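You operate a simulated robot arm through the tools that you are given. There is no shell and no other tool. Be economical: measure what you need, move in short steps, check, and stop when the job is done.

You are at the controls of a simulated robot arm. One attempt, no reset.

JOB
Open the blue drawer of the check bench, take the black tub and put it in the inside of the blue drawer of the check bench and shut the drawer again. Then take the green pin and put it on the upper shelf of the long table. The order counts. Set down upright: black tub.

The check looks at the end state, three seconds after you hand in, the way a careful person would. Anything else that was tipped, shoved, dropped, spilled or broken makes it a failure.

ROBOT AND FRAMES
A 6-joint arm with a two-finger gripper on a trunk, on a base that drives. Base frame: it is fixed to the floor where the robot stands at the start and does not move with it; the origin is under the middle of the robot, x ahead of it, y to its left, z up. Lengths are in m, angles in degrees, forces in N, time in s.
Its first joint turns from -166.0 to 166.0 degrees. Places, roughly: black tub [-1.75, -2.25, 1]; blue drawer of the check bench [0.6, 0.2, 0.7]; green pin [-2.25, -2.5, 1]; inside of the blue drawer of the check bench [0.5, 0.2, 0.7]; upper shelf of the long table [-1.2, -2.1, 0.5]. Payload 2.45 kg.
The TCP is the grasp point between the finger pads, 0.02 m short of the fingertips. In the tool frame z runs along the fingers and y along their closing line. Largest opening 0.14 m; the body of the gripper starts 0.168 m behind the TCP.
Orientation is that of the tool frame in the base frame, as a unit quaternion [x, y, z, w]. With the fingers straight down and closing along the base's y, the tool's x points along the base's -x, its y along +y and its z along -z.

CONTROLS
- The arm moves only by the tool step_arm. Its argument "rows" is text: rows parted by semicolons, each of 7 numbers parted by spaces: the shift along the base's x, y, z in units of 400 mm (1.0 is 400 mm), then the turn, a rotation vector about the base's x, y, z in units of 180 degrees (1.0 is 180 degrees), then the finger opening in m, from 0 to 0.14. In form: tx ty tz ax ay az gripper; .... A call has 1 to 8 rows; each row is the pose to reach, as a shift and turn from the pose commanded when the call began. A call with a number of a shift or a turn outside -1 to 1 is refused whole. Rows are played at 5 a second. More than 0.05 m and 8.6 degrees between two rows, or a gripper value outside its range, and nothing of the call is played. A pose out of reach is approached as far as the arm can. The call stops where the force on the tool passes 40 N (or 10 N more than at its start, if that is more) or the arm is blocked; 0.2 s more then pass. Each finger travels about 0.045 m/s and halts on what it meets, pressing with about 31 N; the grip force reading is that of the motor and also rises with nothing between the fingers. The clock runs only during rows and for 0.2 s after the last one: add rows that repeat a pose to give the fingers time. The reply holds the time, the measured pose of the TCP, the force on the tool along the base axes, the opening and the grip force, in the units named above and with some noise, with the torque about the TCP (base axes, N m) and any sound that the robot's microphone picked up.
- Cameras (640 x 400 px; columns grow to the right, rows downward): "scene" is now at [-0.0959, 0.1759, 1.1406]; the picture's right is [0.03, -1.00, 0.00], its down [-0.46, -0.01, -0.89] and it looks along [0.89, 0.02, -0.46] (base axes); focal length 293 px, centre (320, 200). "wrist" rides on the gripper at [0.078, 0.011, -0.209] in the tool frame; the picture's right is [-0.14, 0.99, 0.00], its down [-0.92, -0.13, -0.37] and it looks along [-0.36, -0.05, 0.93] (tool axes); focal length 280 px, centre (320, 200). There is no depth. A picture from a camera that has moved, and an enlarged one, comes with that camera's place and axes in the base frame and with its lens. The place of the scene camera against the robot may be out by one fixed shift of up to 0.018 m in any direction.
- get_image(camera): a new picture of that camera. The clock stands still meanwhile.
- roll_base(legs): drives the robot by 1 to 6 legs, each [ahead, left, turn to the left] in m, m and degrees, along the robot's own axes; the way and the turn of a leg run together, so that a leg with both is an arc; at most 1.5 m and 180 degrees a leg. The arm and the cameras ride along, it lands a little off, and it stops where it bumps. It gives what a move gives.
- turn_head(pan, tilt): turns the head with the scene camera to pan (to the left, within 143 degrees either way) and tilt (down, from -29 to 69), counted from straight ahead of the robot. It gives what a move gives.
- enlarge(camera, box): a new picture of the part [left, top, right, bottom] of that camera's present view, enlarged. The clock stands still meanwhile.
- sign_off(): hands the job in; it is judged then, once.

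Go step by step. Nothing tells you exact positions but the pictures and the camera data: compare them with the known pose of the tool, close in by small moves and look again before you grip or let go. The budget is 165 turns and 108 pictures, counting those below and the enlarged ones. Unless the task says otherwise, let go and move clear before handing in, and close with one line.

The tools are called by a JSON object that holds its "name" and its "arguments". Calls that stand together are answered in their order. step_arm: Moves the arm, as the interface text tells. Its arguments: {"type":"object","properties":{"rows":{"type":"string"}},"required":["rows"]} The other tools are called the same way: roll_base (legs) drives the base; turn_head (pan, tilt) turns the head that bears the scene camera; get_image (camera) takes a picture; enlarge (camera, box) takes an enlarged picture of a part of a camera's view; sign_off () hands the job in.

At the start:

```text
time: 0.0
eef_pos: [0.53, -0.0234, 1.0413]
orientation: [-0.001, 1.0, 0.001, 0.001]
ft_force: [0.1, -0.6, -0.5]
moment: [-0.02, -0.04, 0.0]
gripper_width: 0.1399
gripper_force: 0.0
robot x, y, heading: [-0.0007, -0.001, -0.1]
head pan, tilt: [1.4, 27.5]
```

scene: 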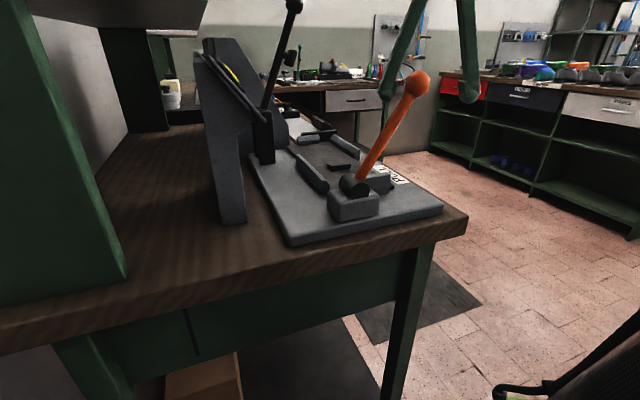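
wrist: 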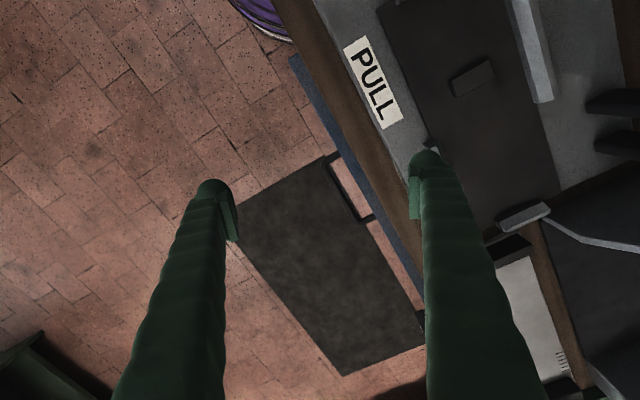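

I see a bench with a press in front of me. What looks like a blue drawer front is on the bench side facing right (-y). I'll look around with the head first.

{"name": "turn_head", "arguments": {"pan": 0, "tilt": 60}}

{"name": "get_image", "arguments": {"camera": "scene"}}

{"name": "turn_head", "arguments": {"pan": -130, "tilt": 20}}

{"name": "get_image", "arguments": {"camera": "scene"}}

{"name": "turn_head", "arguments": {"pan": -70, "tilt": 25}}

{"name": "get_image", "arguments": {"camera": "scene"}}

{"name": "turn_head", "arguments": {"pan": 130, "tilt": 20}}

{"name": "get_image", "arguments": {"camera": "scene"}}

```text
time: 1.0
eef_pos: [0.5312, -0.0233, 1.0413]
orientation: [0.0, 1.0, 0.0, 0.001]
ft_force: [-0.5, -0.7, 0.9]
moment: [-0.01, -0.02, 0.05]
gripper_width: 0.1402
gripper_force: 0.2
robot x, y, heading: [-0.0033, -0.0003, 0.0]
head pan, tilt: [0.0, 60.0]
```

```text
105 pictures are left
camera scene: at [-0.1205, 0.1736, 1.0946], right [0.0, -1.0, 0.0], down [-0.87, 0.0, -0.5], along [0.5, 0.0, -0.87], focal length 293 px, centre (320, 200)
```

scene: 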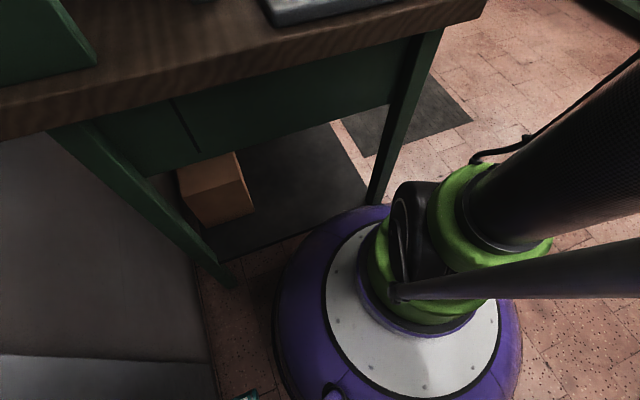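

```text
time: 3.1
eef_pos: [0.5298, -0.0241, 1.0413]
orientation: [0.0, 1.0, 0.0, 0.0]
ft_force: [-0.6, -0.1, 0.8]
moment: [0.0, -0.01, 0.03]
gripper_width: 0.14
gripper_force: 0.2
robot x, y, heading: [0.0007, -0.0019, 0.2]
head pan, tilt: [-130.0, 20.0]
```

```text
104 pictures are left
camera scene: at [-0.247, 0.1023, 1.1527], right [-0.77, 0.64, 0.0], down [0.22, 0.26, -0.94], along [-0.6, -0.72, -0.34], focal length 293 px, centre (320, 200)
```

scene: 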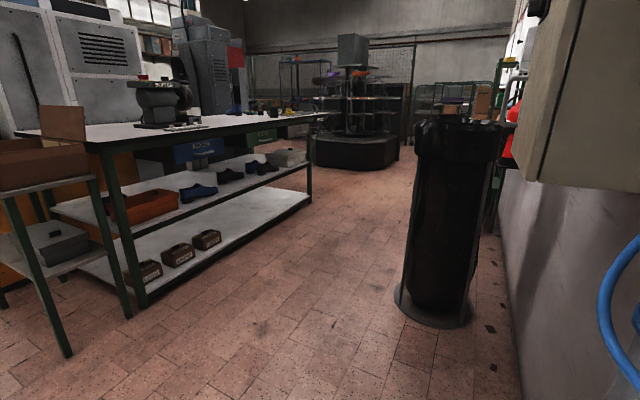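

```text
time: 4.4
eef_pos: [0.5298, -0.0223, 1.0424]
orientation: [0.0, 1.0, 0.0, 0.001]
ft_force: [-0.1, -0.4, -0.4]
moment: [-0.02, -0.03, 0.01]
gripper_width: 0.1399
gripper_force: 0.0
robot x, y, heading: [-0.0022, -0.0001, 0.0]
head pan, tilt: [-70.0, 25.0]
```

```text
103 pictures are left
camera scene: at [-0.1558, 0.087, 1.1446], right [-0.94, -0.34, 0.0], down [-0.14, 0.4, -0.91], along [0.31, -0.85, -0.42], focal length 293 px, centre (320, 200)
```

scene: 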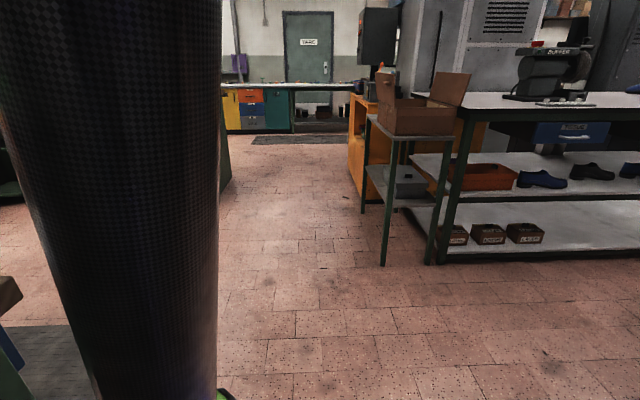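

```text
time: 7.3
eef_pos: [0.5295, -0.0222, 1.0414]
orientation: [0.001, 1.0, 0.0, 0.0]
ft_force: [0.1, 0.3, 0.3]
moment: [-0.04, -0.02, -0.02]
gripper_width: 0.14
gripper_force: 0.1
robot x, y, heading: [0.0001, 0.0018, 0.4]
head pan, tilt: [130.0, 20.0]
```

```text
102 pictures are left
camera scene: at [-0.247, 0.245, 1.1527], right [0.77, 0.64, 0.0], down [0.22, -0.26, -0.94], along [-0.6, 0.72, -0.34], focal length 293 px, centre (320, 200)
```

scene: 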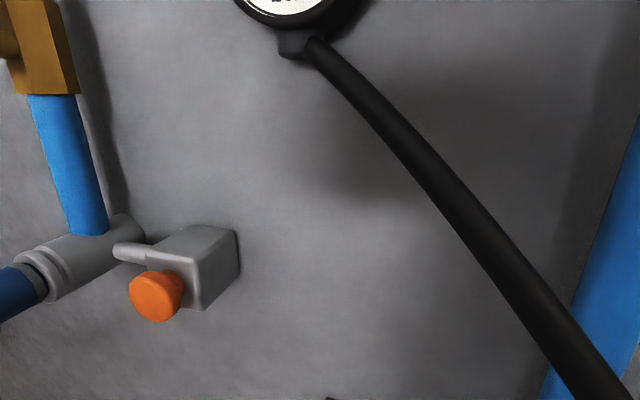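

The blue drawer's front faces roughly (0.33,-0.94), centred near (0.68,0.05). I'll back off to the right, go round and face it.

{"name": "roll_base", "arguments": {"legs": [[0, -0.85, 0], [0.95, 0, 0], [0, 0, 109]]}}

{"name": "turn_head", "arguments": {"pan": 0, "tilt": 35}}

{"name": "get_image", "arguments": {"camera": "scene"}}

{"name": "get_image", "arguments": {"camera": "wrist"}}

```text
time: 20.9
eef_pos: [0.815, -0.3342, 1.0419]
orientation: [0.806, -0.592, 0.0, 0.001]
ft_force: [-0.3, -0.1, 0.5]
moment: [-0.02, -0.02, 0.01]
gripper_width: 0.1399
gripper_force: 0.0
robot x, y, heading: [0.9513, -0.8465, 107.3]
head pan, tilt: [130.0, 20.0]
```

```text
time: 23.0
eef_pos: [0.8142, -0.3337, 1.0415]
orientation: [0.806, -0.592, 0.0, 0.0]
ft_force: [1.0, 0.0, 0.1]
moment: [0.04, 0.03, -0.02]
gripper_width: 0.1401
gripper_force: 0.1
robot x, y, heading: [0.9482, -0.8489, 107.5]
head pan, tilt: [0.0, 35.0]
```

```text
101 pictures are left
camera scene: at [0.8155, -0.9979, 1.1288], right [0.95, 0.3, 0.0], down [0.17, -0.55, -0.82], along [-0.24, 0.78, -0.57], focal length 293 px, centre (320, 200)
```

scene: 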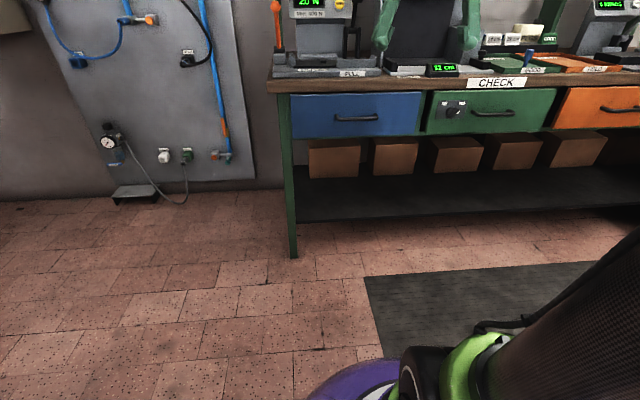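

```text
100 pictures are left
camera wrist: at [0.8265, -0.4117, 1.2499], right [-0.99, -0.16, 0.0], down [-0.15, 0.92, 0.37], along [-0.06, 0.36, -0.93], focal length 280 px, centre (320, 200)
```

wrist: 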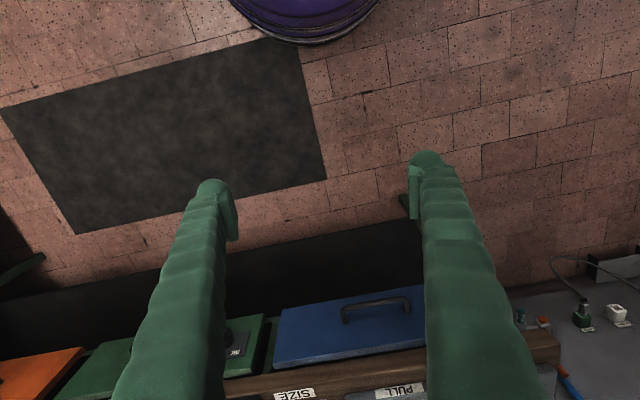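

Handle triangulates to about (0.642,-0.005,0.78). I'll zoom in on it.

{"name": "enlarge", "arguments": {"camera": "scene", "box": [260, 40, 460, 165]}}

{"name": "enlarge", "arguments": {"camera": "wrist", "box": [240, 260, 464, 400]}}

```text
3.20 times, centred on (360, 102) of scene
camera zoom: at [0.8155, -0.9979, 1.1288], right [0.95, 0.3, 0.0], down [0.17, -0.55, -0.82], along [-0.24, 0.78, -0.57], focal length 937 px, centre (192, 512)
```

zoom: 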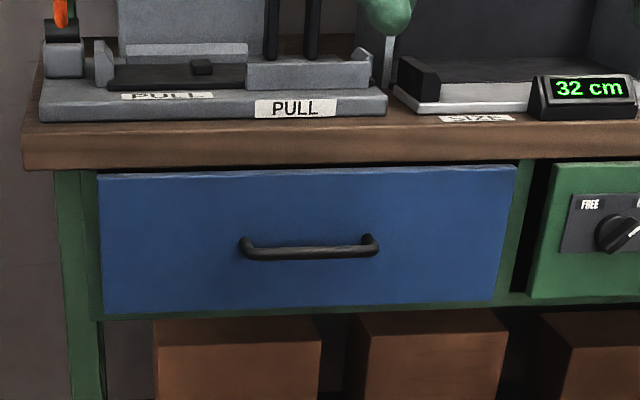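

```text
2.86 times, centred on (352, 330) of wrist
camera zoom: at [0.8265, -0.4117, 1.2499], right [-0.99, -0.16, 0.0], down [-0.15, 0.92, 0.37], along [-0.06, 0.36, -0.93], focal length 801 px, centre (229, -171)
```

zoom: 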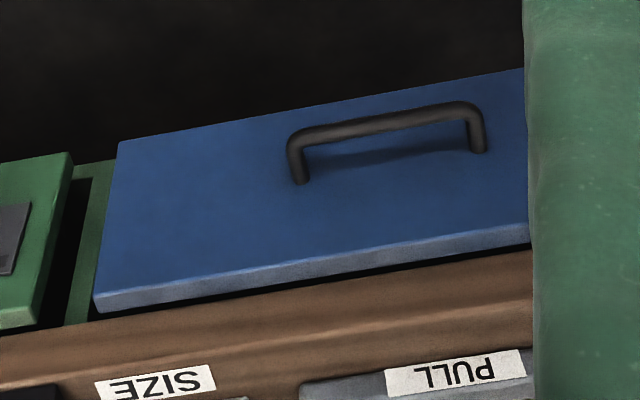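

The bar is at about (0.645,-0.013,0.78), running at about 21° to x, with a standoff of roughly 0.037. I'll turn the gripper so it closes along the drawer normal and bring it over the bar.

{"name": "step_arm", "arguments": {"rows": "-0.03 0.05 0 0 0 -0.045 0.14;-0.06 0.1 0 0 0 -0.09 0.14;-0.09 0.15 0 0 0 -0.135 0.14;-0.12 0.2 0 0 0 -0.18 0.14;-0.15 0.25 -0.02 0 0 -0.225 0.14;-0.18 0.3 -0.04 0 0 -0.27 0.14;-0.21 0.35 -0.06 0 0 -0.315 0.14;-0.24 0.4 -0.08 0 0 -0.36 0.14"}}

{"name": "step_arm", "arguments": {"rows": "-0.03 0.04 0 0 0 -0.04 0.14;-0.06 0.09 0 0 0 -0.08 0.1;-0.09 0.14 -0.02 0 0 -0.12 0.06;-0.09 0.14 -0.02 0 0 -0.12 0.05;-0.09 0.14 -0.02 0 0 -0.12 0.05"}}

{"name": "get_image", "arguments": {"camera": "wrist"}}

{"name": "get_image", "arguments": {"camera": "scene"}}

```text
time: 24.8
eef_pos: [0.717, -0.1747, 1.0094]
orientation: [-0.361, 0.932, 0.001, 0.0]
ft_force: [0.0, 0.1, 0.6]
moment: [0.04, 0.0, -0.01]
gripper_width: 0.1401
gripper_force: 0.1
robot x, y, heading: [0.9464, -0.8496, 107.4]
head pan, tilt: [0.0, 35.0]
```

```text
time: 26.0
eef_pos: [0.6812, -0.1181, 1.0013]
orientation: [-0.181, 0.983, 0.0, 0.0]
ft_force: [0.5, -0.3, -0.3]
moment: [-0.03, -0.01, 0.02]
gripper_width: 0.0543
gripper_force: 0.0
robot x, y, heading: [0.9498, -0.8495, 107.2]
head pan, tilt: [0.0, 35.0]
```

```text
97 pictures are left
camera wrist: at [0.6044, -0.1358, 1.2095], right [-0.23, 0.97, 0.0], down [0.91, 0.21, 0.37], along [0.36, 0.08, -0.93], focal length 280 px, centre (320, 200)
```

wrist: 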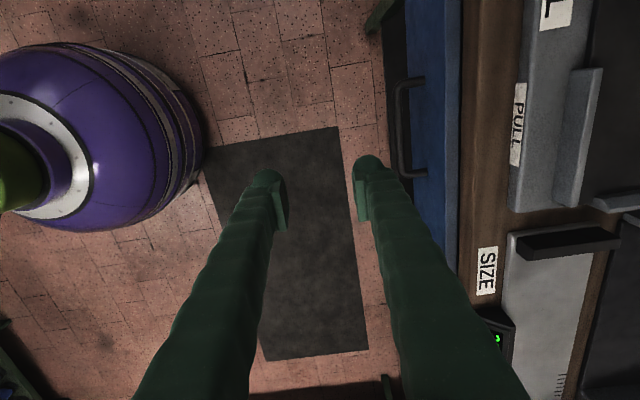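

```text
96 pictures are left
camera scene: at [0.8155, -0.9978, 1.1288], right [0.95, 0.3, 0.0], down [0.17, -0.55, -0.82], along [-0.24, 0.78, -0.57], focal length 293 px, centre (320, 200)
```

scene: 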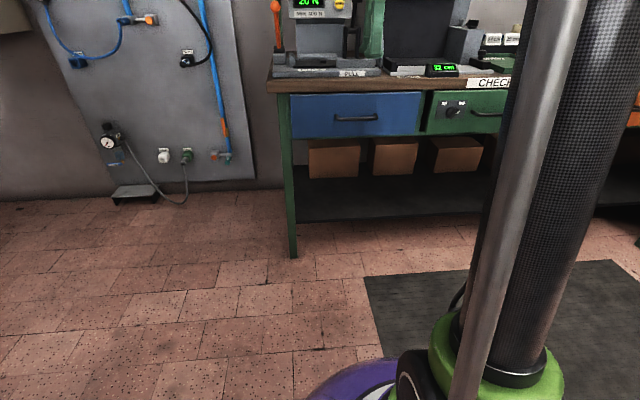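

Bar lies at column ~402 in the wrist view. I'll correct the turn by 2° and come in over the bar at z≈0.87.

{"name": "step_arm", "arguments": {"rows": "-0.03 0.08 -0.08 0 0 0.011 0.04;-0.06 0.15 -0.16 0 0 0.011 0.034;-0.09 0.21 -0.24 0 0 0.011 0.032;-0.108 0.275 -0.325 0 0 0.011 0.032;-0.108 0.275 -0.325 0 0 0.011 0.032"}}

{"name": "get_image", "arguments": {"camera": "wrist"}}

{"name": "enlarge", "arguments": {"camera": "scene", "box": [280, 30, 440, 130]}}

```text
time: 27.2
eef_pos: [0.6392, -0.0071, 0.8709]
orientation: [-0.199, 0.98, 0.0, -0.001]
ft_force: [-0.2, 0.5, 0.0]
moment: [-0.03, 0.01, 0.01]
gripper_width: 0.0323
gripper_force: 0.1
robot x, y, heading: [0.9498, -0.8438, 107.5]
head pan, tilt: [0.0, 35.0]
```

```text
95 pictures are left
camera wrist: at [0.5617, -0.0276, 1.0791], right [-0.26, 0.97, 0.0], down [0.9, 0.24, 0.37], along [0.36, 0.1, -0.93], focal length 280 px, centre (320, 200)
```

wrist: 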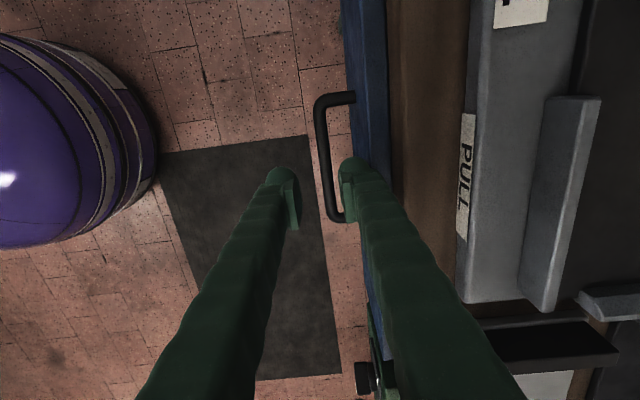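

```text
4.00 times, centred on (360, 80) of scene
camera zoom: at [0.8155, -0.9977, 1.1288], right [0.95, 0.3, 0.0], down [0.17, -0.55, -0.82], along [-0.24, 0.78, -0.57], focal length 1172 px, centre (160, 680)
```

zoom: 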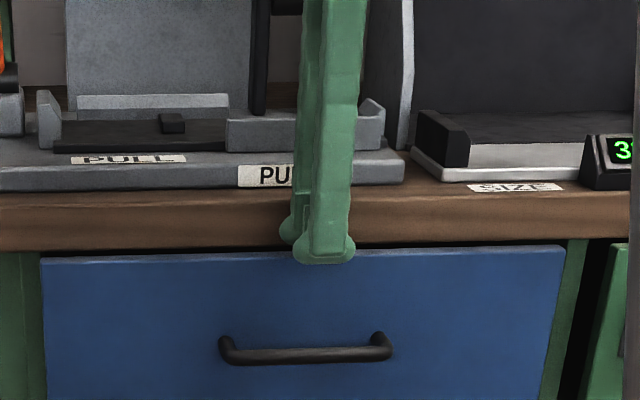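

{"name": "enlarge", "arguments": {"camera": "wrist", "box": [240, 80, 400, 240]}}

```text
2.50 times, centred on (320, 160) of wrist
camera zoom: at [0.5617, -0.0276, 1.0791], right [-0.26, 0.97, 0.0], down [0.9, 0.24, 0.37], along [0.36, 0.1, -0.93], focal length 701 px, centre (320, 300)
```

zoom: 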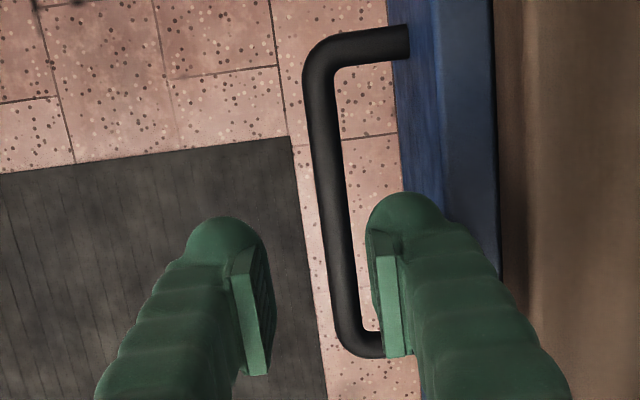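

The bar sits about 5 mm further in than the TCP. I'll correct that, narrow the opening to 0.026 and descend around the bar.

{"name": "step_arm", "arguments": {"rows": "-0.005 0.0115 0 0 0 -0.008 0.025;-0.005 0.0115 -0.06 0 0 -0.008 0.025;-0.005 0.0115 -0.12 0 0 -0.008 0.025;-0.005 0.0115 -0.12 0 0 -0.008 0.025"}}

{"name": "enlarge", "arguments": {"camera": "wrist", "box": [240, 80, 400, 240]}}

```text
time: 28.2
eef_pos: [0.6363, -0.0029, 0.8235]
orientation: [-0.186, 0.982, -0.001, 0.0]
ft_force: [-0.2, 0.9, 0.6]
moment: [0.02, -0.01, -0.03]
gripper_width: 0.0253
gripper_force: 0.0
robot x, y, heading: [0.9476, -0.8491, 107.2]
head pan, tilt: [0.0, 35.0]
```

```text
2.50 times, centred on (320, 160) of wrist
camera zoom: at [0.5591, -0.0215, 1.0308], right [-0.24, 0.97, 0.0], down [0.9, 0.22, 0.37], along [0.36, 0.09, -0.93], focal length 701 px, centre (320, 300)
```

zoom: 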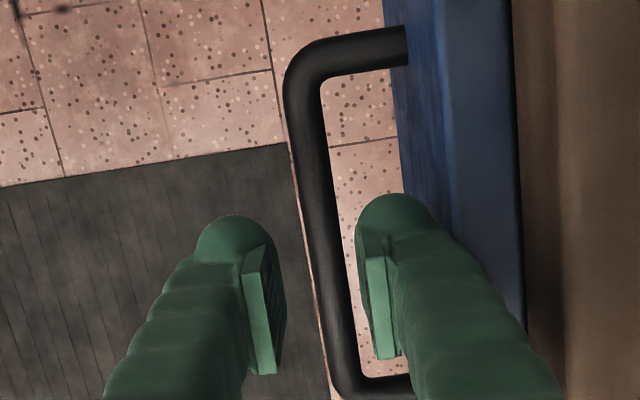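

Bar is centred between the fingers. Descending onto it and gripping.

{"name": "step_arm", "arguments": {"rows": "0 0 -0.06 0 0 0 0.025;0 0 -0.115 0 0 0 0.025;0 0 -0.115 0 0 0 0.01;0 0 -0.115 0 0 0 0.005;0 0 -0.115 0 0 0 0.005"}}

{"name": "enlarge", "arguments": {"camera": "wrist", "box": [240, 80, 400, 240]}}

```text
time: 29.4
eef_pos: [0.6362, -0.0035, 0.7772]
orientation: [-0.186, 0.983, 0.001, 0.0]
ft_force: [-1.2, 5.9, 0.8]
moment: [0.11, -0.05, 0.84]
gripper_width: 0.0127
gripper_force: 39.2
robot x, y, heading: [0.953, -0.848, 107.3]
head pan, tilt: [0.0, 35.0]
```

```text
2.50 times, centred on (320, 160) of wrist
camera zoom: at [0.5591, -0.0216, 0.9854], right [-0.24, 0.97, 0.0], down [0.9, 0.22, 0.37], along [0.36, 0.09, -0.93], focal length 701 px, centre (320, 300)
```

zoom: 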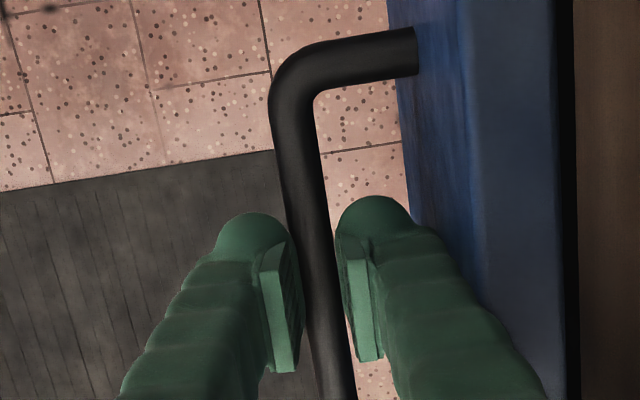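

Gripped the bar (0.0127). Now pulling outward along (0.36,-0.93).

{"name": "step_arm", "arguments": {"rows": "0.018 -0.047 0 0 0 0 0.005;0.045 -0.117 0 0 0 0 0.005;0.072 -0.186 0 0 0 0 0.005;0.109 -0.28 0 0 0 0 0.005;0.145 -0.373 0 0 0 0 0.005;0.181 -0.466 0 0 0 0 0.005;0.217 -0.559 0 0 0 0 0.005"}}

{"name": "get_image", "arguments": {"camera": "scene"}}

{"name": "get_image", "arguments": {"camera": "wrist"}}

```text
time: 31.1
eef_pos: [0.7265, -0.2263, 0.7782]
orientation: [-0.185, 0.983, 0.0, 0.0]
ft_force: [4.2, 3.2, 16.2]
moment: [0.13, -0.26, 0.86]
gripper_width: 0.0116
gripper_force: 38.1
robot x, y, heading: [0.9463, -0.8474, 107.7]
head pan, tilt: [0.0, 35.0]
stopped in row 7: the force on the tool passed its limit at 43 N (the readings are from after the stop); the commanded pose is now the measured one
```

```text
90 pictures are left
camera scene: at [0.816, -0.998, 1.1288], right [0.95, 0.3, 0.0], down [0.17, -0.55, -0.82], along [-0.24, 0.78, -0.57], focal length 293 px, centre (320, 200)
```

scene: 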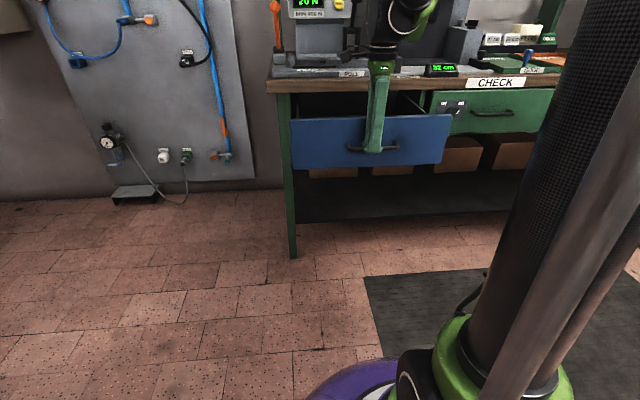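

```text
89 pictures are left
camera wrist: at [0.6486, -0.2455, 0.9862], right [-0.23, 0.97, 0.0], down [0.9, 0.22, 0.37], along [0.36, 0.09, -0.93], focal length 280 px, centre (320, 200)
```

wrist: 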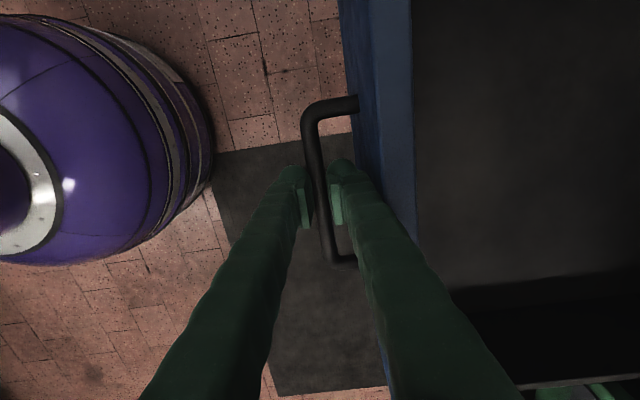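

Drawer is open by about 0.24 m and has come to its stop. Releasing the bar and lifting off.

{"name": "step_arm", "arguments": {"rows": "0 0 0 0 0 0 0.024;0 0 0 0 0 0 0.024;0 0 0.08 0 0 0 0.024;0 0 0.2 0 0 0 0.024;0 0 0.32 0 0 0 0.024;0.02 -0.05 0.44 0 0 0 0.024;0.02 -0.05 0.55 0 0 0 0.024;0.02 -0.05 0.55 0 0 0 0.024"}}

{"name": "get_image", "arguments": {"camera": "wrist"}}

```text
refused: row 6 steps farther than a row can; nothing moved
```

```text
88 pictures are left
camera wrist: at [0.6486, -0.2455, 0.9862], right [-0.23, 0.97, 0.0], down [0.9, 0.22, 0.37], along [0.36, 0.09, -0.93], focal length 280 px, centre (320, 200)
```

wrist: 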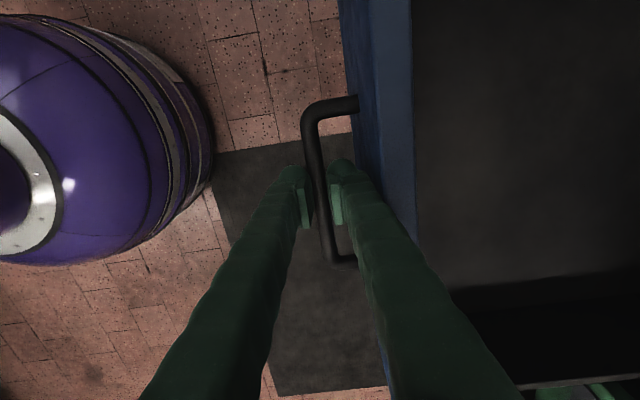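

The last call was refused because one step was too large, so I'm repeating it with smaller steps.

{"name": "step_arm", "arguments": {"rows": "0 0 0 0 0 0 0.024;0 0 0 0 0 0 0.024;0 0 0.08 0 0 0 0.024;0 0 0.18 0 0 0 0.024;0 0 0.28 0 0 0 0.024;0 0 0.38 0 0 0 0.024;0 0 0.48 0 0 0 0.024;0 0 0.58 0 0 0 0.024"}}

{"name": "get_image", "arguments": {"camera": "wrist"}}

{"name": "turn_head", "arguments": {"pan": 110, "tilt": 15}}

{"name": "get_image", "arguments": {"camera": "scene"}}

```text
time: 32.9
eef_pos: [0.7266, -0.2268, 1.0112]
orientation: [-0.186, 0.983, 0.0, 0.0]
ft_force: [-0.4, 0.6, -0.4]
moment: [-0.02, -0.02, -0.01]
gripper_width: 0.0238
gripper_force: 0.0
robot x, y, heading: [0.9494, -0.8455, 107.2]
head pan, tilt: [0.0, 35.0]
```

```text
87 pictures are left
camera wrist: at [0.6488, -0.2447, 1.2191], right [-0.23, 0.97, 0.0], down [0.9, 0.22, 0.37], along [0.36, 0.09, -0.93], focal length 280 px, centre (320, 200)
```

wrist: 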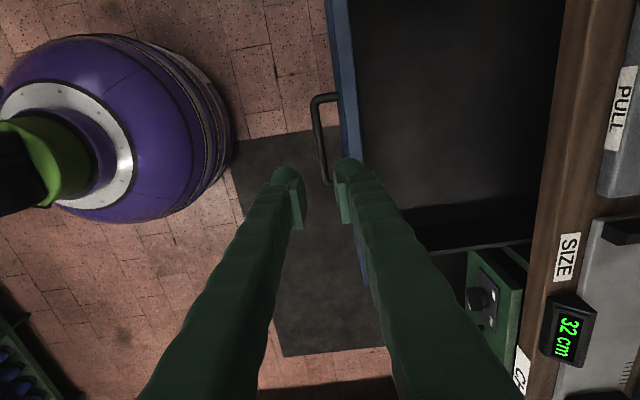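

```text
time: 34.8
eef_pos: [0.7261, -0.2261, 1.0101]
orientation: [-0.185, 0.983, -0.001, 0.0]
ft_force: [0.1, -0.7, 0.7]
moment: [-0.01, 0.03, -0.03]
gripper_width: 0.0239
gripper_force: 0.0
robot x, y, heading: [0.948, -0.8481, 107.0]
head pan, tilt: [110.0, 15.0]
```

```text
86 pictures are left
camera scene: at [0.7676, -1.1384, 1.1608], right [-0.61, 0.8, 0.0], down [0.21, 0.16, -0.97], along [-0.77, -0.59, -0.26], focal length 293 px, centre (320, 200)
```

scene: 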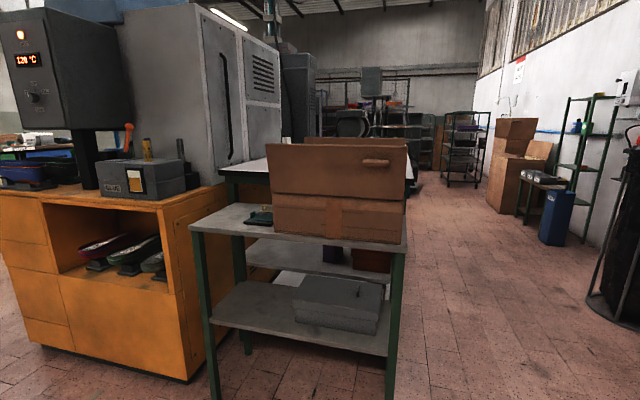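

Drawer stays open. The long table's front edge runs along heading ~201°, and the aisle is clear. I'll turn and drive along it.

{"name": "roll_base", "arguments": {"legs": [[0, 0, 94], [1.2, -0.35, 0], [1.4, 0, 0]]}}

{"name": "turn_head", "arguments": {"pan": 70, "tilt": 25}}

{"name": "get_image", "arguments": {"camera": "scene"}}

{"name": "turn_head", "arguments": {"pan": 10, "tilt": 20}}

{"name": "get_image", "arguments": {"camera": "scene"}}

```text
time: 51.6
eef_pos: [-2.2023, -1.7351, 1.0096]
orientation: [0.846, -0.534, 0.0, -0.002]
ft_force: [0.7, 0.0, 0.8]
moment: [0.03, -0.04, 0.03]
gripper_width: 0.0239
gripper_force: 0.0
robot x, y, heading: [-1.5958, -1.4686, -158.8]
head pan, tilt: [110.0, 15.0]
```

```text
time: 52.7
eef_pos: [-2.2021, -1.7353, 1.0097]
orientation: [0.846, -0.533, 0.0, -0.002]
ft_force: [1.0, 0.0, 0.4]
moment: [-0.02, 0.02, 0.0]
gripper_width: 0.0237
gripper_force: 0.0
robot x, y, heading: [-1.5975, -1.4671, -158.8]
head pan, tilt: [70.0, 25.0]
```

```text
85 pictures are left
camera scene: at [-1.3527, -1.6539, 1.1446], right [-1.0, -0.03, 0.0], down [-0.01, 0.42, -0.91], along [0.02, -0.91, -0.42], focal length 293 px, centre (320, 200)
```

scene: 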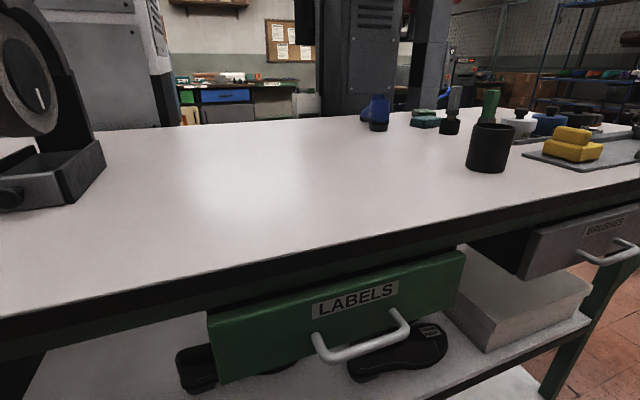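

```text
time: 54.0
eef_pos: [-2.2011, -1.7349, 1.0102]
orientation: [0.846, -0.534, 0.0, -0.002]
ft_force: [-0.1, 0.0, -0.4]
moment: [-0.02, 0.0, 0.03]
gripper_width: 0.0242
gripper_force: 0.0
robot x, y, heading: [-1.5995, -1.464, -158.7]
head pan, tilt: [10.0, 20.0]
```

```text
84 pictures are left
camera scene: at [-1.4345, -1.6104, 1.1527], right [-0.52, 0.85, 0.0], down [0.29, 0.18, -0.94], along [-0.8, -0.49, -0.34], focal length 293 px, centre (320, 200)
```

scene: 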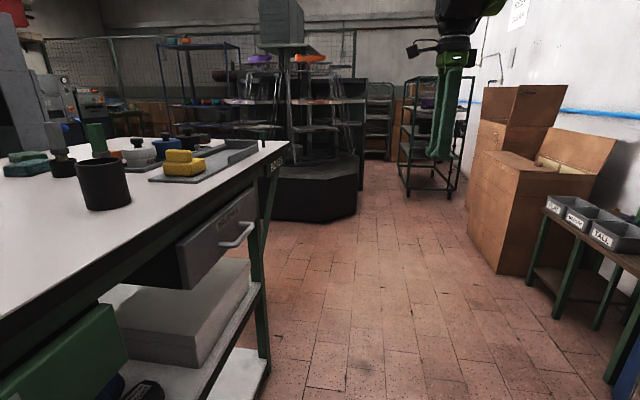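

{"name": "enlarge", "arguments": {"camera": "scene", "box": [0, 100, 290, 282]}}

{"name": "turn_head", "arguments": {"pan": 50, "tilt": 25}}

{"name": "enlarge", "arguments": {"camera": "scene", "box": [160, 60, 480, 260]}}

```text
2.20 times, centred on (145, 191) of scene
camera zoom: at [-1.4345, -1.6104, 1.1527], right [-0.52, 0.85, 0.0], down [0.29, 0.18, -0.94], along [-0.8, -0.49, -0.34], focal length 644 px, centre (705, 220)
```

zoom: 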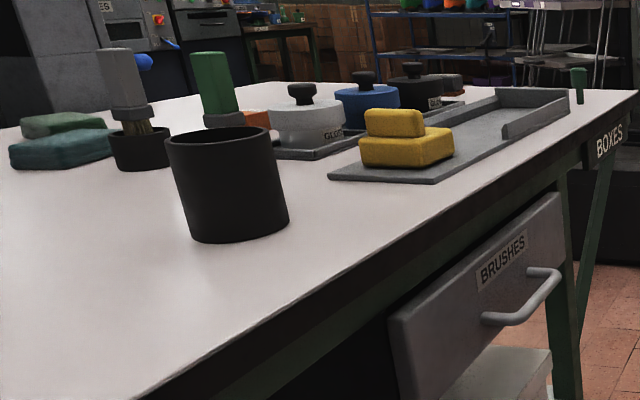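

```text
time: 55.1
eef_pos: [-2.2017, -1.7357, 1.0111]
orientation: [0.846, -0.533, 0.0, -0.001]
ft_force: [0.8, 0.0, 0.3]
moment: [0.01, 0.0, 0.02]
gripper_width: 0.0238
gripper_force: 0.1
robot x, y, heading: [-1.6008, -1.4665, -158.8]
head pan, tilt: [50.0, 25.0]
```

```text
2.00 times, centred on (320, 160) of scene
camera zoom: at [-1.3844, -1.6491, 1.1446], right [-0.95, 0.32, 0.0], down [0.13, 0.4, -0.91], along [-0.29, -0.86, -0.42], focal length 586 px, centre (320, 280)
```

zoom: 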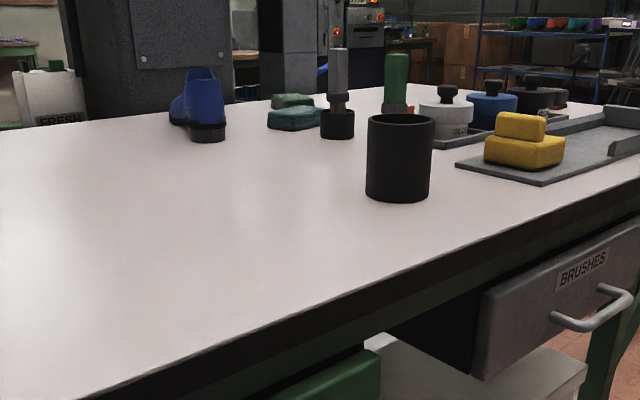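

The tub is at about (-1.71,-2.31) on a table top near z≈0.93, and the green pin is the small one near the far front corner. I'll raise the arm and bring the open gripper over the tub.

{"name": "step_arm", "arguments": {"rows": "0 0 0.1 0 0 0 0.05;0 0 0.2 0 0 0 0.08;0 0 0.3 0 0 0 0.1;0 0 0.4 0 0 0 0.14;0.074 -0.088 0.4 0 0 0 0.14;0.148 -0.176 0.4 0 0 0 0.14;0.222 -0.264 0.4 0 0 0 0.14;0.296 -0.352 0.4 0 0 0 0.14"}}

{"name": "step_arm", "arguments": {"rows": "0.074 -0.088 0 0 0 0 0.14;0.148 -0.176 0 0 0 0 0.14;0.222 -0.264 0 0 0 0 0.14;0.296 -0.352 0 0 0 0 0.14;0.37 -0.44 0 0 0 0 0.14;0.444 -0.528 0 0 0 0 0.14;0.518 -0.616 0 0 0 0 0.14;0.592 -0.704 0 0 0 0 0.14"}}

{"name": "get_image", "arguments": {"camera": "wrist"}}

{"name": "get_image", "arguments": {"camera": "scene"}}

```text
time: 56.9
eef_pos: [-2.0821, -1.8752, 1.1691]
orientation: [0.846, -0.534, -0.001, -0.001]
ft_force: [-0.6, 0.9, 0.2]
moment: [-0.02, -0.01, 0.01]
gripper_width: 0.1401
gripper_force: 0.0
robot x, y, heading: [-1.5915, -1.4691, -158.3]
head pan, tilt: [50.0, 25.0]
```

```text
time: 58.7
eef_pos: [-1.8457, -2.1577, 1.1715]
orientation: [0.845, -0.534, -0.001, -0.001]
ft_force: [0.6, 0.5, -1.0]
moment: [-0.08, -0.04, 0.0]
gripper_width: 0.1401
gripper_force: 0.0
robot x, y, heading: [-1.6005, -1.4677, -158.7]
head pan, tilt: [50.0, 25.0]
```

```text
81 pictures are left
camera wrist: at [-1.822, -2.2337, 1.3794], right [-0.95, -0.3, 0.0], down [-0.28, 0.89, 0.37], along [-0.11, 0.35, -0.93], focal length 280 px, centre (320, 200)
```

wrist: 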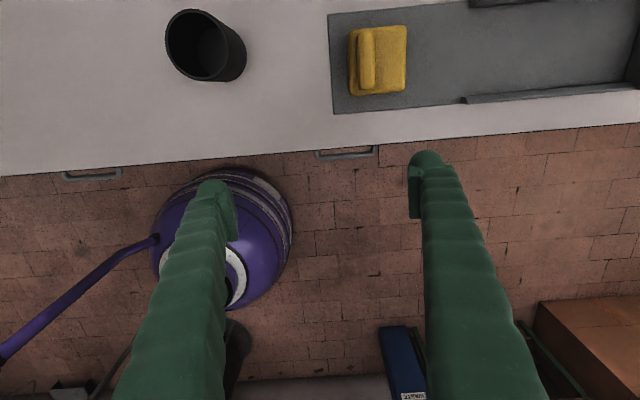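

```text
80 pictures are left
camera scene: at [-1.3845, -1.649, 1.1446], right [-0.95, 0.32, 0.0], down [0.13, 0.4, -0.91], along [-0.29, -0.86, -0.42], focal length 293 px, centre (320, 200)
```

scene: 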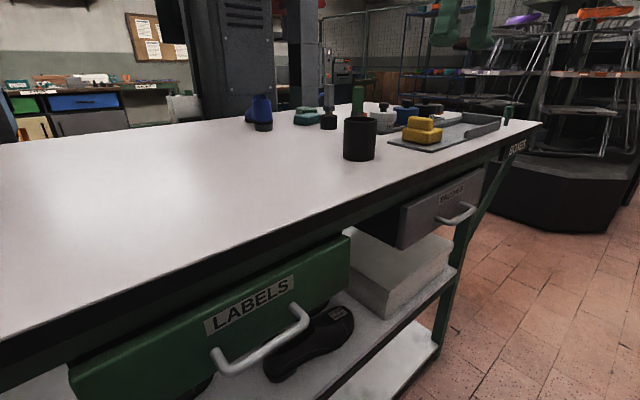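

Tub rim centre triangulates to (-1.68,-2.237,1.033), with its base at z≈0.95 and a diameter of about 0.07. Moving right above it.

{"name": "step_arm", "arguments": {"rows": "0.1 -0.04 0 0 0 0 0.14;0.2 -0.09 0 0 0 0 0.14;0.3 -0.14 0 0 0 0 0.14;0.41 -0.192 0 0 0 0 0.14;0.41 -0.192 -0.1 0 0 0 0.14;0.41 -0.192 -0.15 0 0 0 0.14"}}

{"name": "get_image", "arguments": {"camera": "wrist"}}

{"name": "get_image", "arguments": {"camera": "scene"}}

```text
time: 60.1
eef_pos: [-1.6822, -2.2343, 1.1086]
orientation: [0.846, -0.533, -0.001, -0.001]
ft_force: [-0.2, 0.3, 0.6]
moment: [0.0, -0.01, 0.02]
gripper_width: 0.1401
gripper_force: 0.0
robot x, y, heading: [-1.5976, -1.464, -158.6]
head pan, tilt: [50.0, 25.0]
```

```text
79 pictures are left
camera wrist: at [-1.6583, -2.3093, 1.3184], right [-0.95, -0.3, 0.0], down [-0.28, 0.89, 0.37], along [-0.11, 0.35, -0.93], focal length 280 px, centre (320, 200)
```

wrist: 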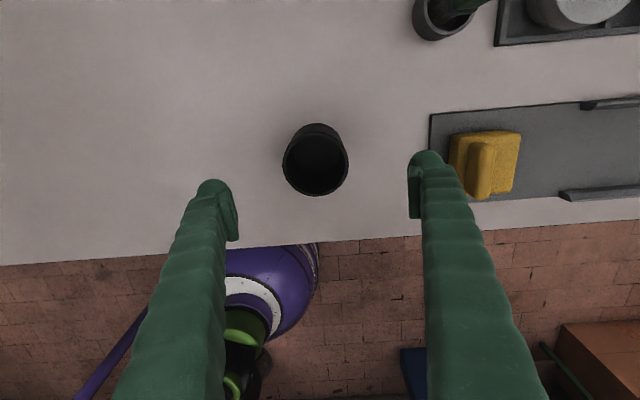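

```text
78 pictures are left
camera scene: at [-1.3842, -1.6493, 1.1446], right [-0.95, 0.32, 0.0], down [0.13, 0.4, -0.91], along [-0.29, -0.86, -0.42], focal length 293 px, centre (320, 200)
```

scene: 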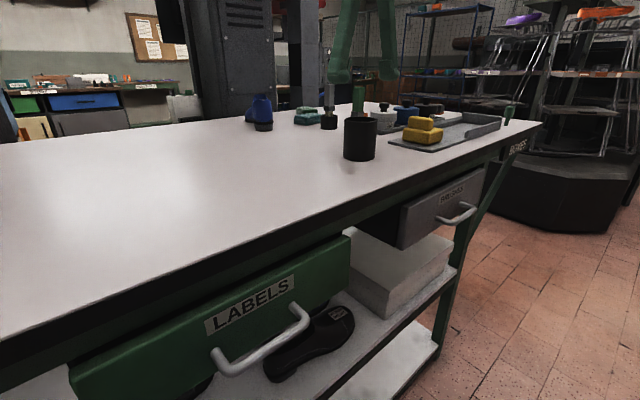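

Small correction (+0.009,-0.0075), then descend to z≈0.995 and grip.

{"name": "step_arm", "arguments": {"rows": "0.022 -0.019 0 0 0 0 0.14;0.022 -0.019 -0.1 0 0 0 0.14;0.022 -0.019 -0.2 0 0 0 0.14;0.022 -0.019 -0.284 0 0 0 0.14;0.022 -0.019 -0.284 0 0 0 0.14"}}

{"name": "get_image", "arguments": {"camera": "wrist"}}

{"name": "enlarge", "arguments": {"camera": "scene", "box": [280, 60, 440, 180]}}

```text
time: 61.3
eef_pos: [-1.6728, -2.2418, 0.9966]
orientation: [0.846, -0.533, -0.001, -0.001]
ft_force: [-0.9, -0.3, -0.1]
moment: [0.04, 0.0, -0.01]
gripper_width: 0.1402
gripper_force: 0.1
robot x, y, heading: [-1.5981, -1.4643, -158.8]
head pan, tilt: [50.0, 25.0]
```

```text
77 pictures are left
camera wrist: at [-1.6496, -2.3176, 1.2052], right [-0.95, -0.3, 0.0], down [-0.28, 0.89, 0.37], along [-0.11, 0.35, -0.93], focal length 280 px, centre (320, 200)
```

wrist: 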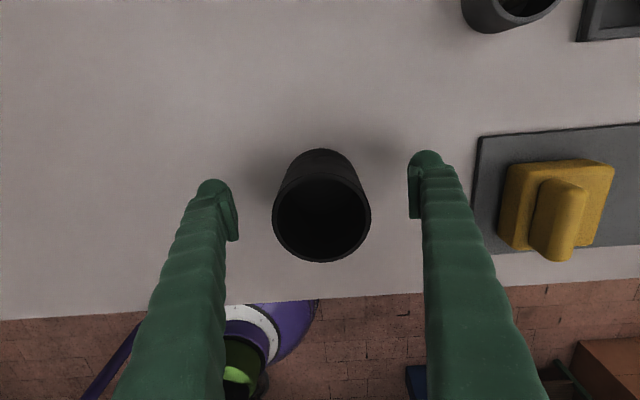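

```text
3.33 times, centred on (360, 120) of scene
camera zoom: at [-1.3842, -1.6493, 1.1446], right [-0.95, 0.32, 0.0], down [0.13, 0.4, -0.91], along [-0.29, -0.86, -0.42], focal length 976 px, centre (187, 467)
```

zoom: 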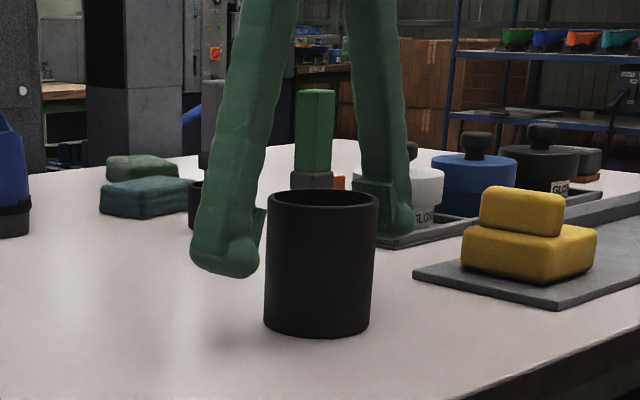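

Tub is centred. Closing.

{"name": "step_arm", "arguments": {"rows": "0 0 0 0 0 0 0.08;0 0 0 0 0 0 0.05;0 0 0 0 0 0 0.05;0 0 0 0 0 0 0.05;0 0 0 0 0 0 0.05;0 0 0 0 0 0 0.05;0 0 0 0 0 0 0.05"}}

{"name": "get_image", "arguments": {"camera": "wrist"}}

```text
time: 62.9
eef_pos: [-1.6744, -2.241, 0.9964]
orientation: [0.847, -0.532, 0.0, -0.001]
ft_force: [0.1, -0.9, 0.7]
moment: [0.03, 0.06, -0.01]
gripper_width: 0.0766
gripper_force: 30.9
robot x, y, heading: [-1.598, -1.4676, -158.7]
head pan, tilt: [50.0, 25.0]
```

```text
75 pictures are left
camera wrist: at [-1.6496, -2.3176, 1.2056], right [-0.95, -0.3, 0.0], down [-0.28, 0.89, 0.37], along [-0.11, 0.35, -0.93], focal length 280 px, centre (320, 200)
```

wrist: 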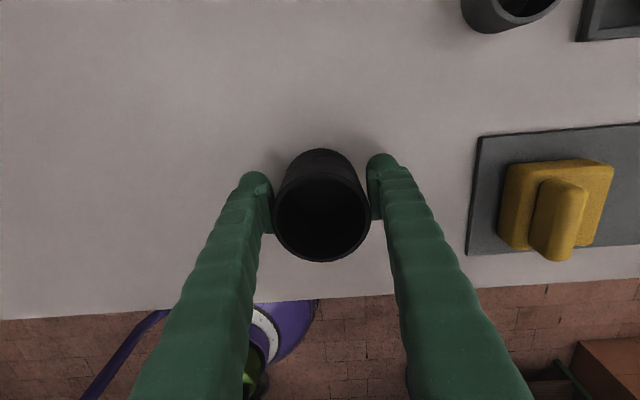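

Gripped (0.077 wide). Lifting straight up, then bringing it out over the aisle.

{"name": "step_arm", "arguments": {"rows": "0 0 0.05 0 0 0 0.05;0 0 0.13 0 0 0 0.05;0 0 0.22 0 0 0 0.05;0 0 0.31 0 0 0 0.05;0 0 0.4 0 0 0 0.05;-0.06 0.07 0.4 0 0 0 0.05;-0.12 0.15 0.4 0 0 0 0.05;-0.19 0.23 0.4 0 0 0 0.05"}}

{"name": "step_arm", "arguments": {"rows": "-0.07 0.08 0 0 0 0 0.05;-0.14 0.16 0 0 0 0 0.05;-0.21 0.24 0 0 0 0 0.05;-0.28 0.32 0 0 0 0 0.05;-0.35 0.4 0 0 0 0 0.05;-0.42 0.48 0 0 0 0 0.05;-0.49 0.56 0 0 0 0 0.05;-0.56 0.64 0 0 0 0 0.05"}}

{"name": "step_arm", "arguments": {"rows": "-0.07 0.08 0 0 0 0 0.05;-0.14 0.16 0 0 0 0 0.05;-0.21 0.24 0 0 0 0 0.05;-0.28 0.32 0 0 0 0 0.05"}}

{"name": "get_image", "arguments": {"camera": "wrist"}}

```text
time: 64.7
eef_pos: [-1.75, -2.1496, 1.1557]
orientation: [0.846, -0.533, 0.0, -0.002]
ft_force: [-0.7, -0.6, -1.1]
moment: [0.05, 0.0, 0.01]
gripper_width: 0.0764
gripper_force: 31.0
robot x, y, heading: [-1.599, -1.4666, -158.5]
head pan, tilt: [50.0, 25.0]
```

```text
time: 66.5
eef_pos: [-1.9749, -1.8934, 1.1556]
orientation: [0.846, -0.533, -0.001, -0.002]
ft_force: [0.3, 0.4, -0.4]
moment: [0.02, 0.0, -0.02]
gripper_width: 0.0762
gripper_force: 30.7
robot x, y, heading: [-1.6011, -1.4668, -158.7]
head pan, tilt: [50.0, 25.0]
```

```text
time: 67.5
eef_pos: [-2.0848, -1.7656, 1.1565]
orientation: [0.846, -0.533, 0.0, -0.001]
ft_force: [0.4, 0.1, -1.0]
moment: [0.04, 0.03, 0.03]
gripper_width: 0.0762
gripper_force: 31.1
robot x, y, heading: [-1.5964, -1.4661, -158.2]
head pan, tilt: [50.0, 25.0]
```

```text
74 pictures are left
camera wrist: at [-2.0614, -1.8404, 1.365], right [-0.95, -0.3, 0.0], down [-0.28, 0.89, 0.37], along [-0.11, 0.35, -0.93], focal length 280 px, centre (320, 200)
```

wrist: 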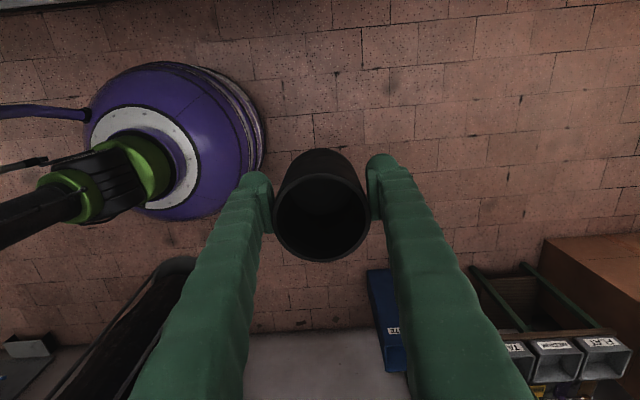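

Tub is held. Driving back the way I came to face the open drawer.

{"name": "roll_base", "arguments": {"legs": [[-1.4, 0, 0], [-1.19, 0.36, 0], [0, 0, -94]]}}

{"name": "turn_head", "arguments": {"pan": 0, "tilt": 35}}

{"name": "get_image", "arguments": {"camera": "scene"}}

{"name": "get_image", "arguments": {"camera": "wrist"}}

```text
time: 84.3
eef_pos: [0.6724, -0.3551, 1.1557]
orientation: [-0.185, 0.983, -0.001, 0.001]
ft_force: [0.2, 0.3, -1.4]
moment: [0.0, 0.02, 0.04]
gripper_width: 0.0747
gripper_force: 31.0
robot x, y, heading: [0.931, -0.8606, 107.2]
head pan, tilt: [50.0, 25.0]
```

```text
time: 85.5
eef_pos: [0.672, -0.3535, 1.157]
orientation: [-0.186, 0.983, -0.001, 0.001]
ft_force: [0.3, -0.6, -0.6]
moment: [-0.04, -0.01, -0.01]
gripper_width: 0.0741
gripper_force: 31.3
robot x, y, heading: [0.9329, -0.8632, 106.9]
head pan, tilt: [0.0, 35.0]
```

```text
73 pictures are left
camera scene: at [0.7992, -1.0121, 1.1288], right [0.95, 0.3, 0.0], down [0.17, -0.55, -0.82], along [-0.24, 0.78, -0.57], focal length 293 px, centre (320, 200)
```

scene: 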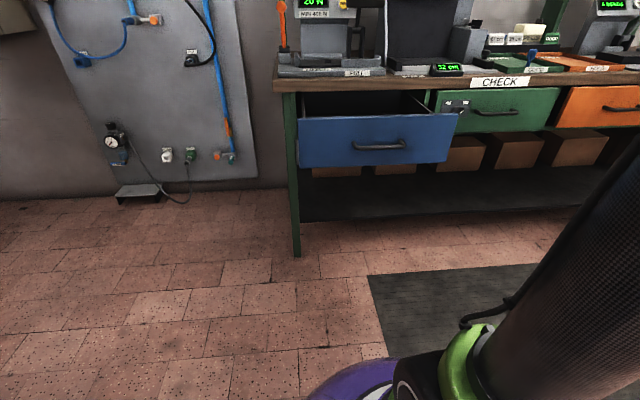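

```text
72 pictures are left
camera wrist: at [0.5944, -0.3726, 1.365], right [-0.23, 0.97, 0.0], down [0.9, 0.22, 0.37], along [0.36, 0.09, -0.93], focal length 280 px, centre (320, 200)
```

wrist: 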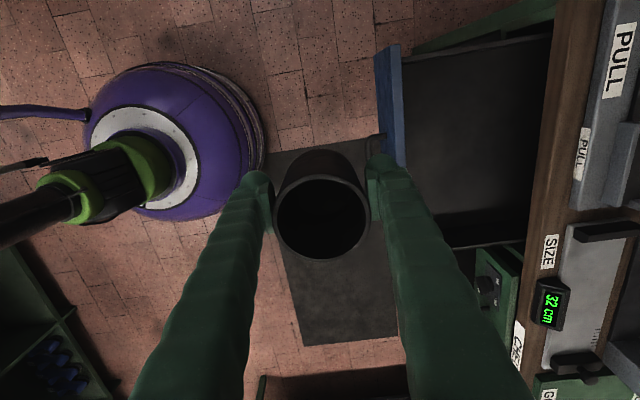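

Drawer is still open and the tub is held. Moving it over the middle of the drawer at about (0.676,-0.085).

{"name": "step_arm", "arguments": {"rows": "0 0.11 0 0 0 0 0.05;0 0.22 0 0 0 0 0.05;0.005 0.33 0 0 0 0 0.05;0.005 0.44 0 0 0 0 0.05;0.01 0.55 0 0 0 0 0.05;0.01 0.66 0 0 0 0 0.05;0.01 0.66 -0.1 0 0 0 0.05;0.01 0.66 -0.2 0 0 0 0.05"}}

{"name": "get_image", "arguments": {"camera": "wrist"}}

{"name": "enlarge", "arguments": {"camera": "scene", "box": [270, 20, 480, 180]}}

```text
time: 87.3
eef_pos: [0.6764, -0.0902, 1.076]
orientation: [-0.185, 0.983, 0.0, 0.001]
ft_force: [-0.5, -0.6, -1.2]
moment: [-0.02, -0.03, -0.02]
gripper_width: 0.0744
gripper_force: 31.2
robot x, y, heading: [0.9316, -0.8581, 107.1]
head pan, tilt: [0.0, 35.0]
```

```text
71 pictures are left
camera wrist: at [0.5984, -0.109, 1.284], right [-0.23, 0.97, 0.0], down [0.9, 0.22, 0.37], along [0.36, 0.09, -0.93], focal length 280 px, centre (320, 200)
```

wrist: 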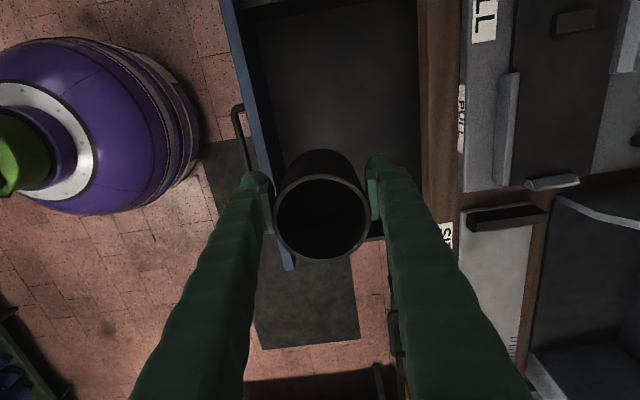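

```text
2.50 times, centred on (375, 100) of scene
camera zoom: at [0.7993, -1.012, 1.1288], right [0.96, 0.3, 0.0], down [0.17, -0.55, -0.82], along [-0.24, 0.78, -0.57], focal length 732 px, centre (182, 450)
```

zoom: 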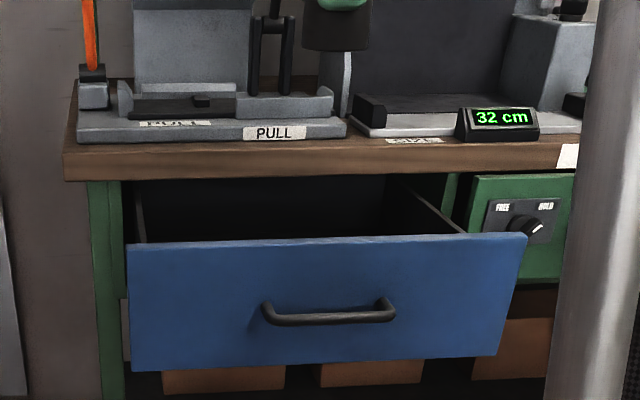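

The drop axis lands well inside the drawer. Lowering.

{"name": "step_arm", "arguments": {"rows": "-0.004 0.01 -0.1 0 0 0 0.05;-0.009 0.023 -0.2 0 0 0 0.05;-0.009 0.023 -0.3 0 0 0 0.05;-0.009 0.023 -0.4 0 0 0 0.05;-0.009 0.023 -0.5 0 0 0 0.05;-0.009 0.023 -0.6 0 0 0 0.05;-0.009 0.023 -0.68 0 0 0 0.05"}}

{"name": "get_image", "arguments": {"camera": "wrist"}}

{"name": "enlarge", "arguments": {"camera": "scene", "box": [270, 20, 480, 180]}}

```text
time: 88.9
eef_pos: [0.672, -0.0826, 0.8038]
orientation: [-0.185, 0.983, -0.001, 0.001]
ft_force: [0.9, -0.1, -1.0]
moment: [-0.01, 0.02, 0.05]
gripper_width: 0.0745
gripper_force: 30.7
robot x, y, heading: [0.9302, -0.8621, 107.2]
head pan, tilt: [0.0, 35.0]
```

```text
69 pictures are left
camera wrist: at [0.5941, -0.0993, 1.0127], right [-0.23, 0.97, 0.0], down [0.9, 0.22, 0.37], along [0.36, 0.09, -0.93], focal length 280 px, centre (320, 200)
```

wrist: 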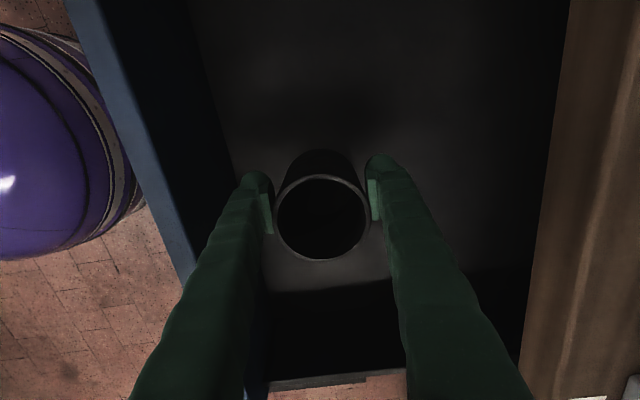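

```text
2.50 times, centred on (375, 100) of scene
camera zoom: at [0.7993, -1.012, 1.1288], right [0.96, 0.3, 0.0], down [0.17, -0.55, -0.82], along [-0.24, 0.78, -0.57], focal length 732 px, centre (182, 450)
```

zoom: 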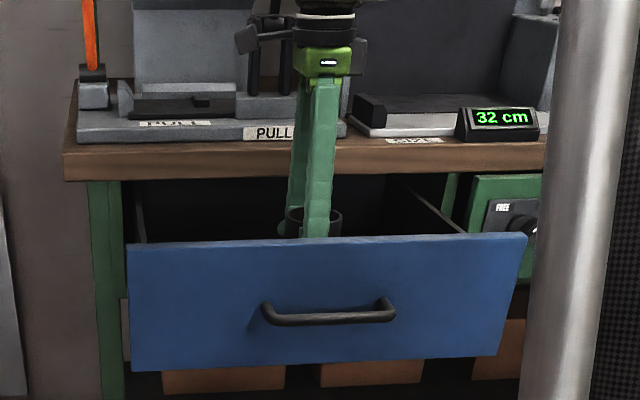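

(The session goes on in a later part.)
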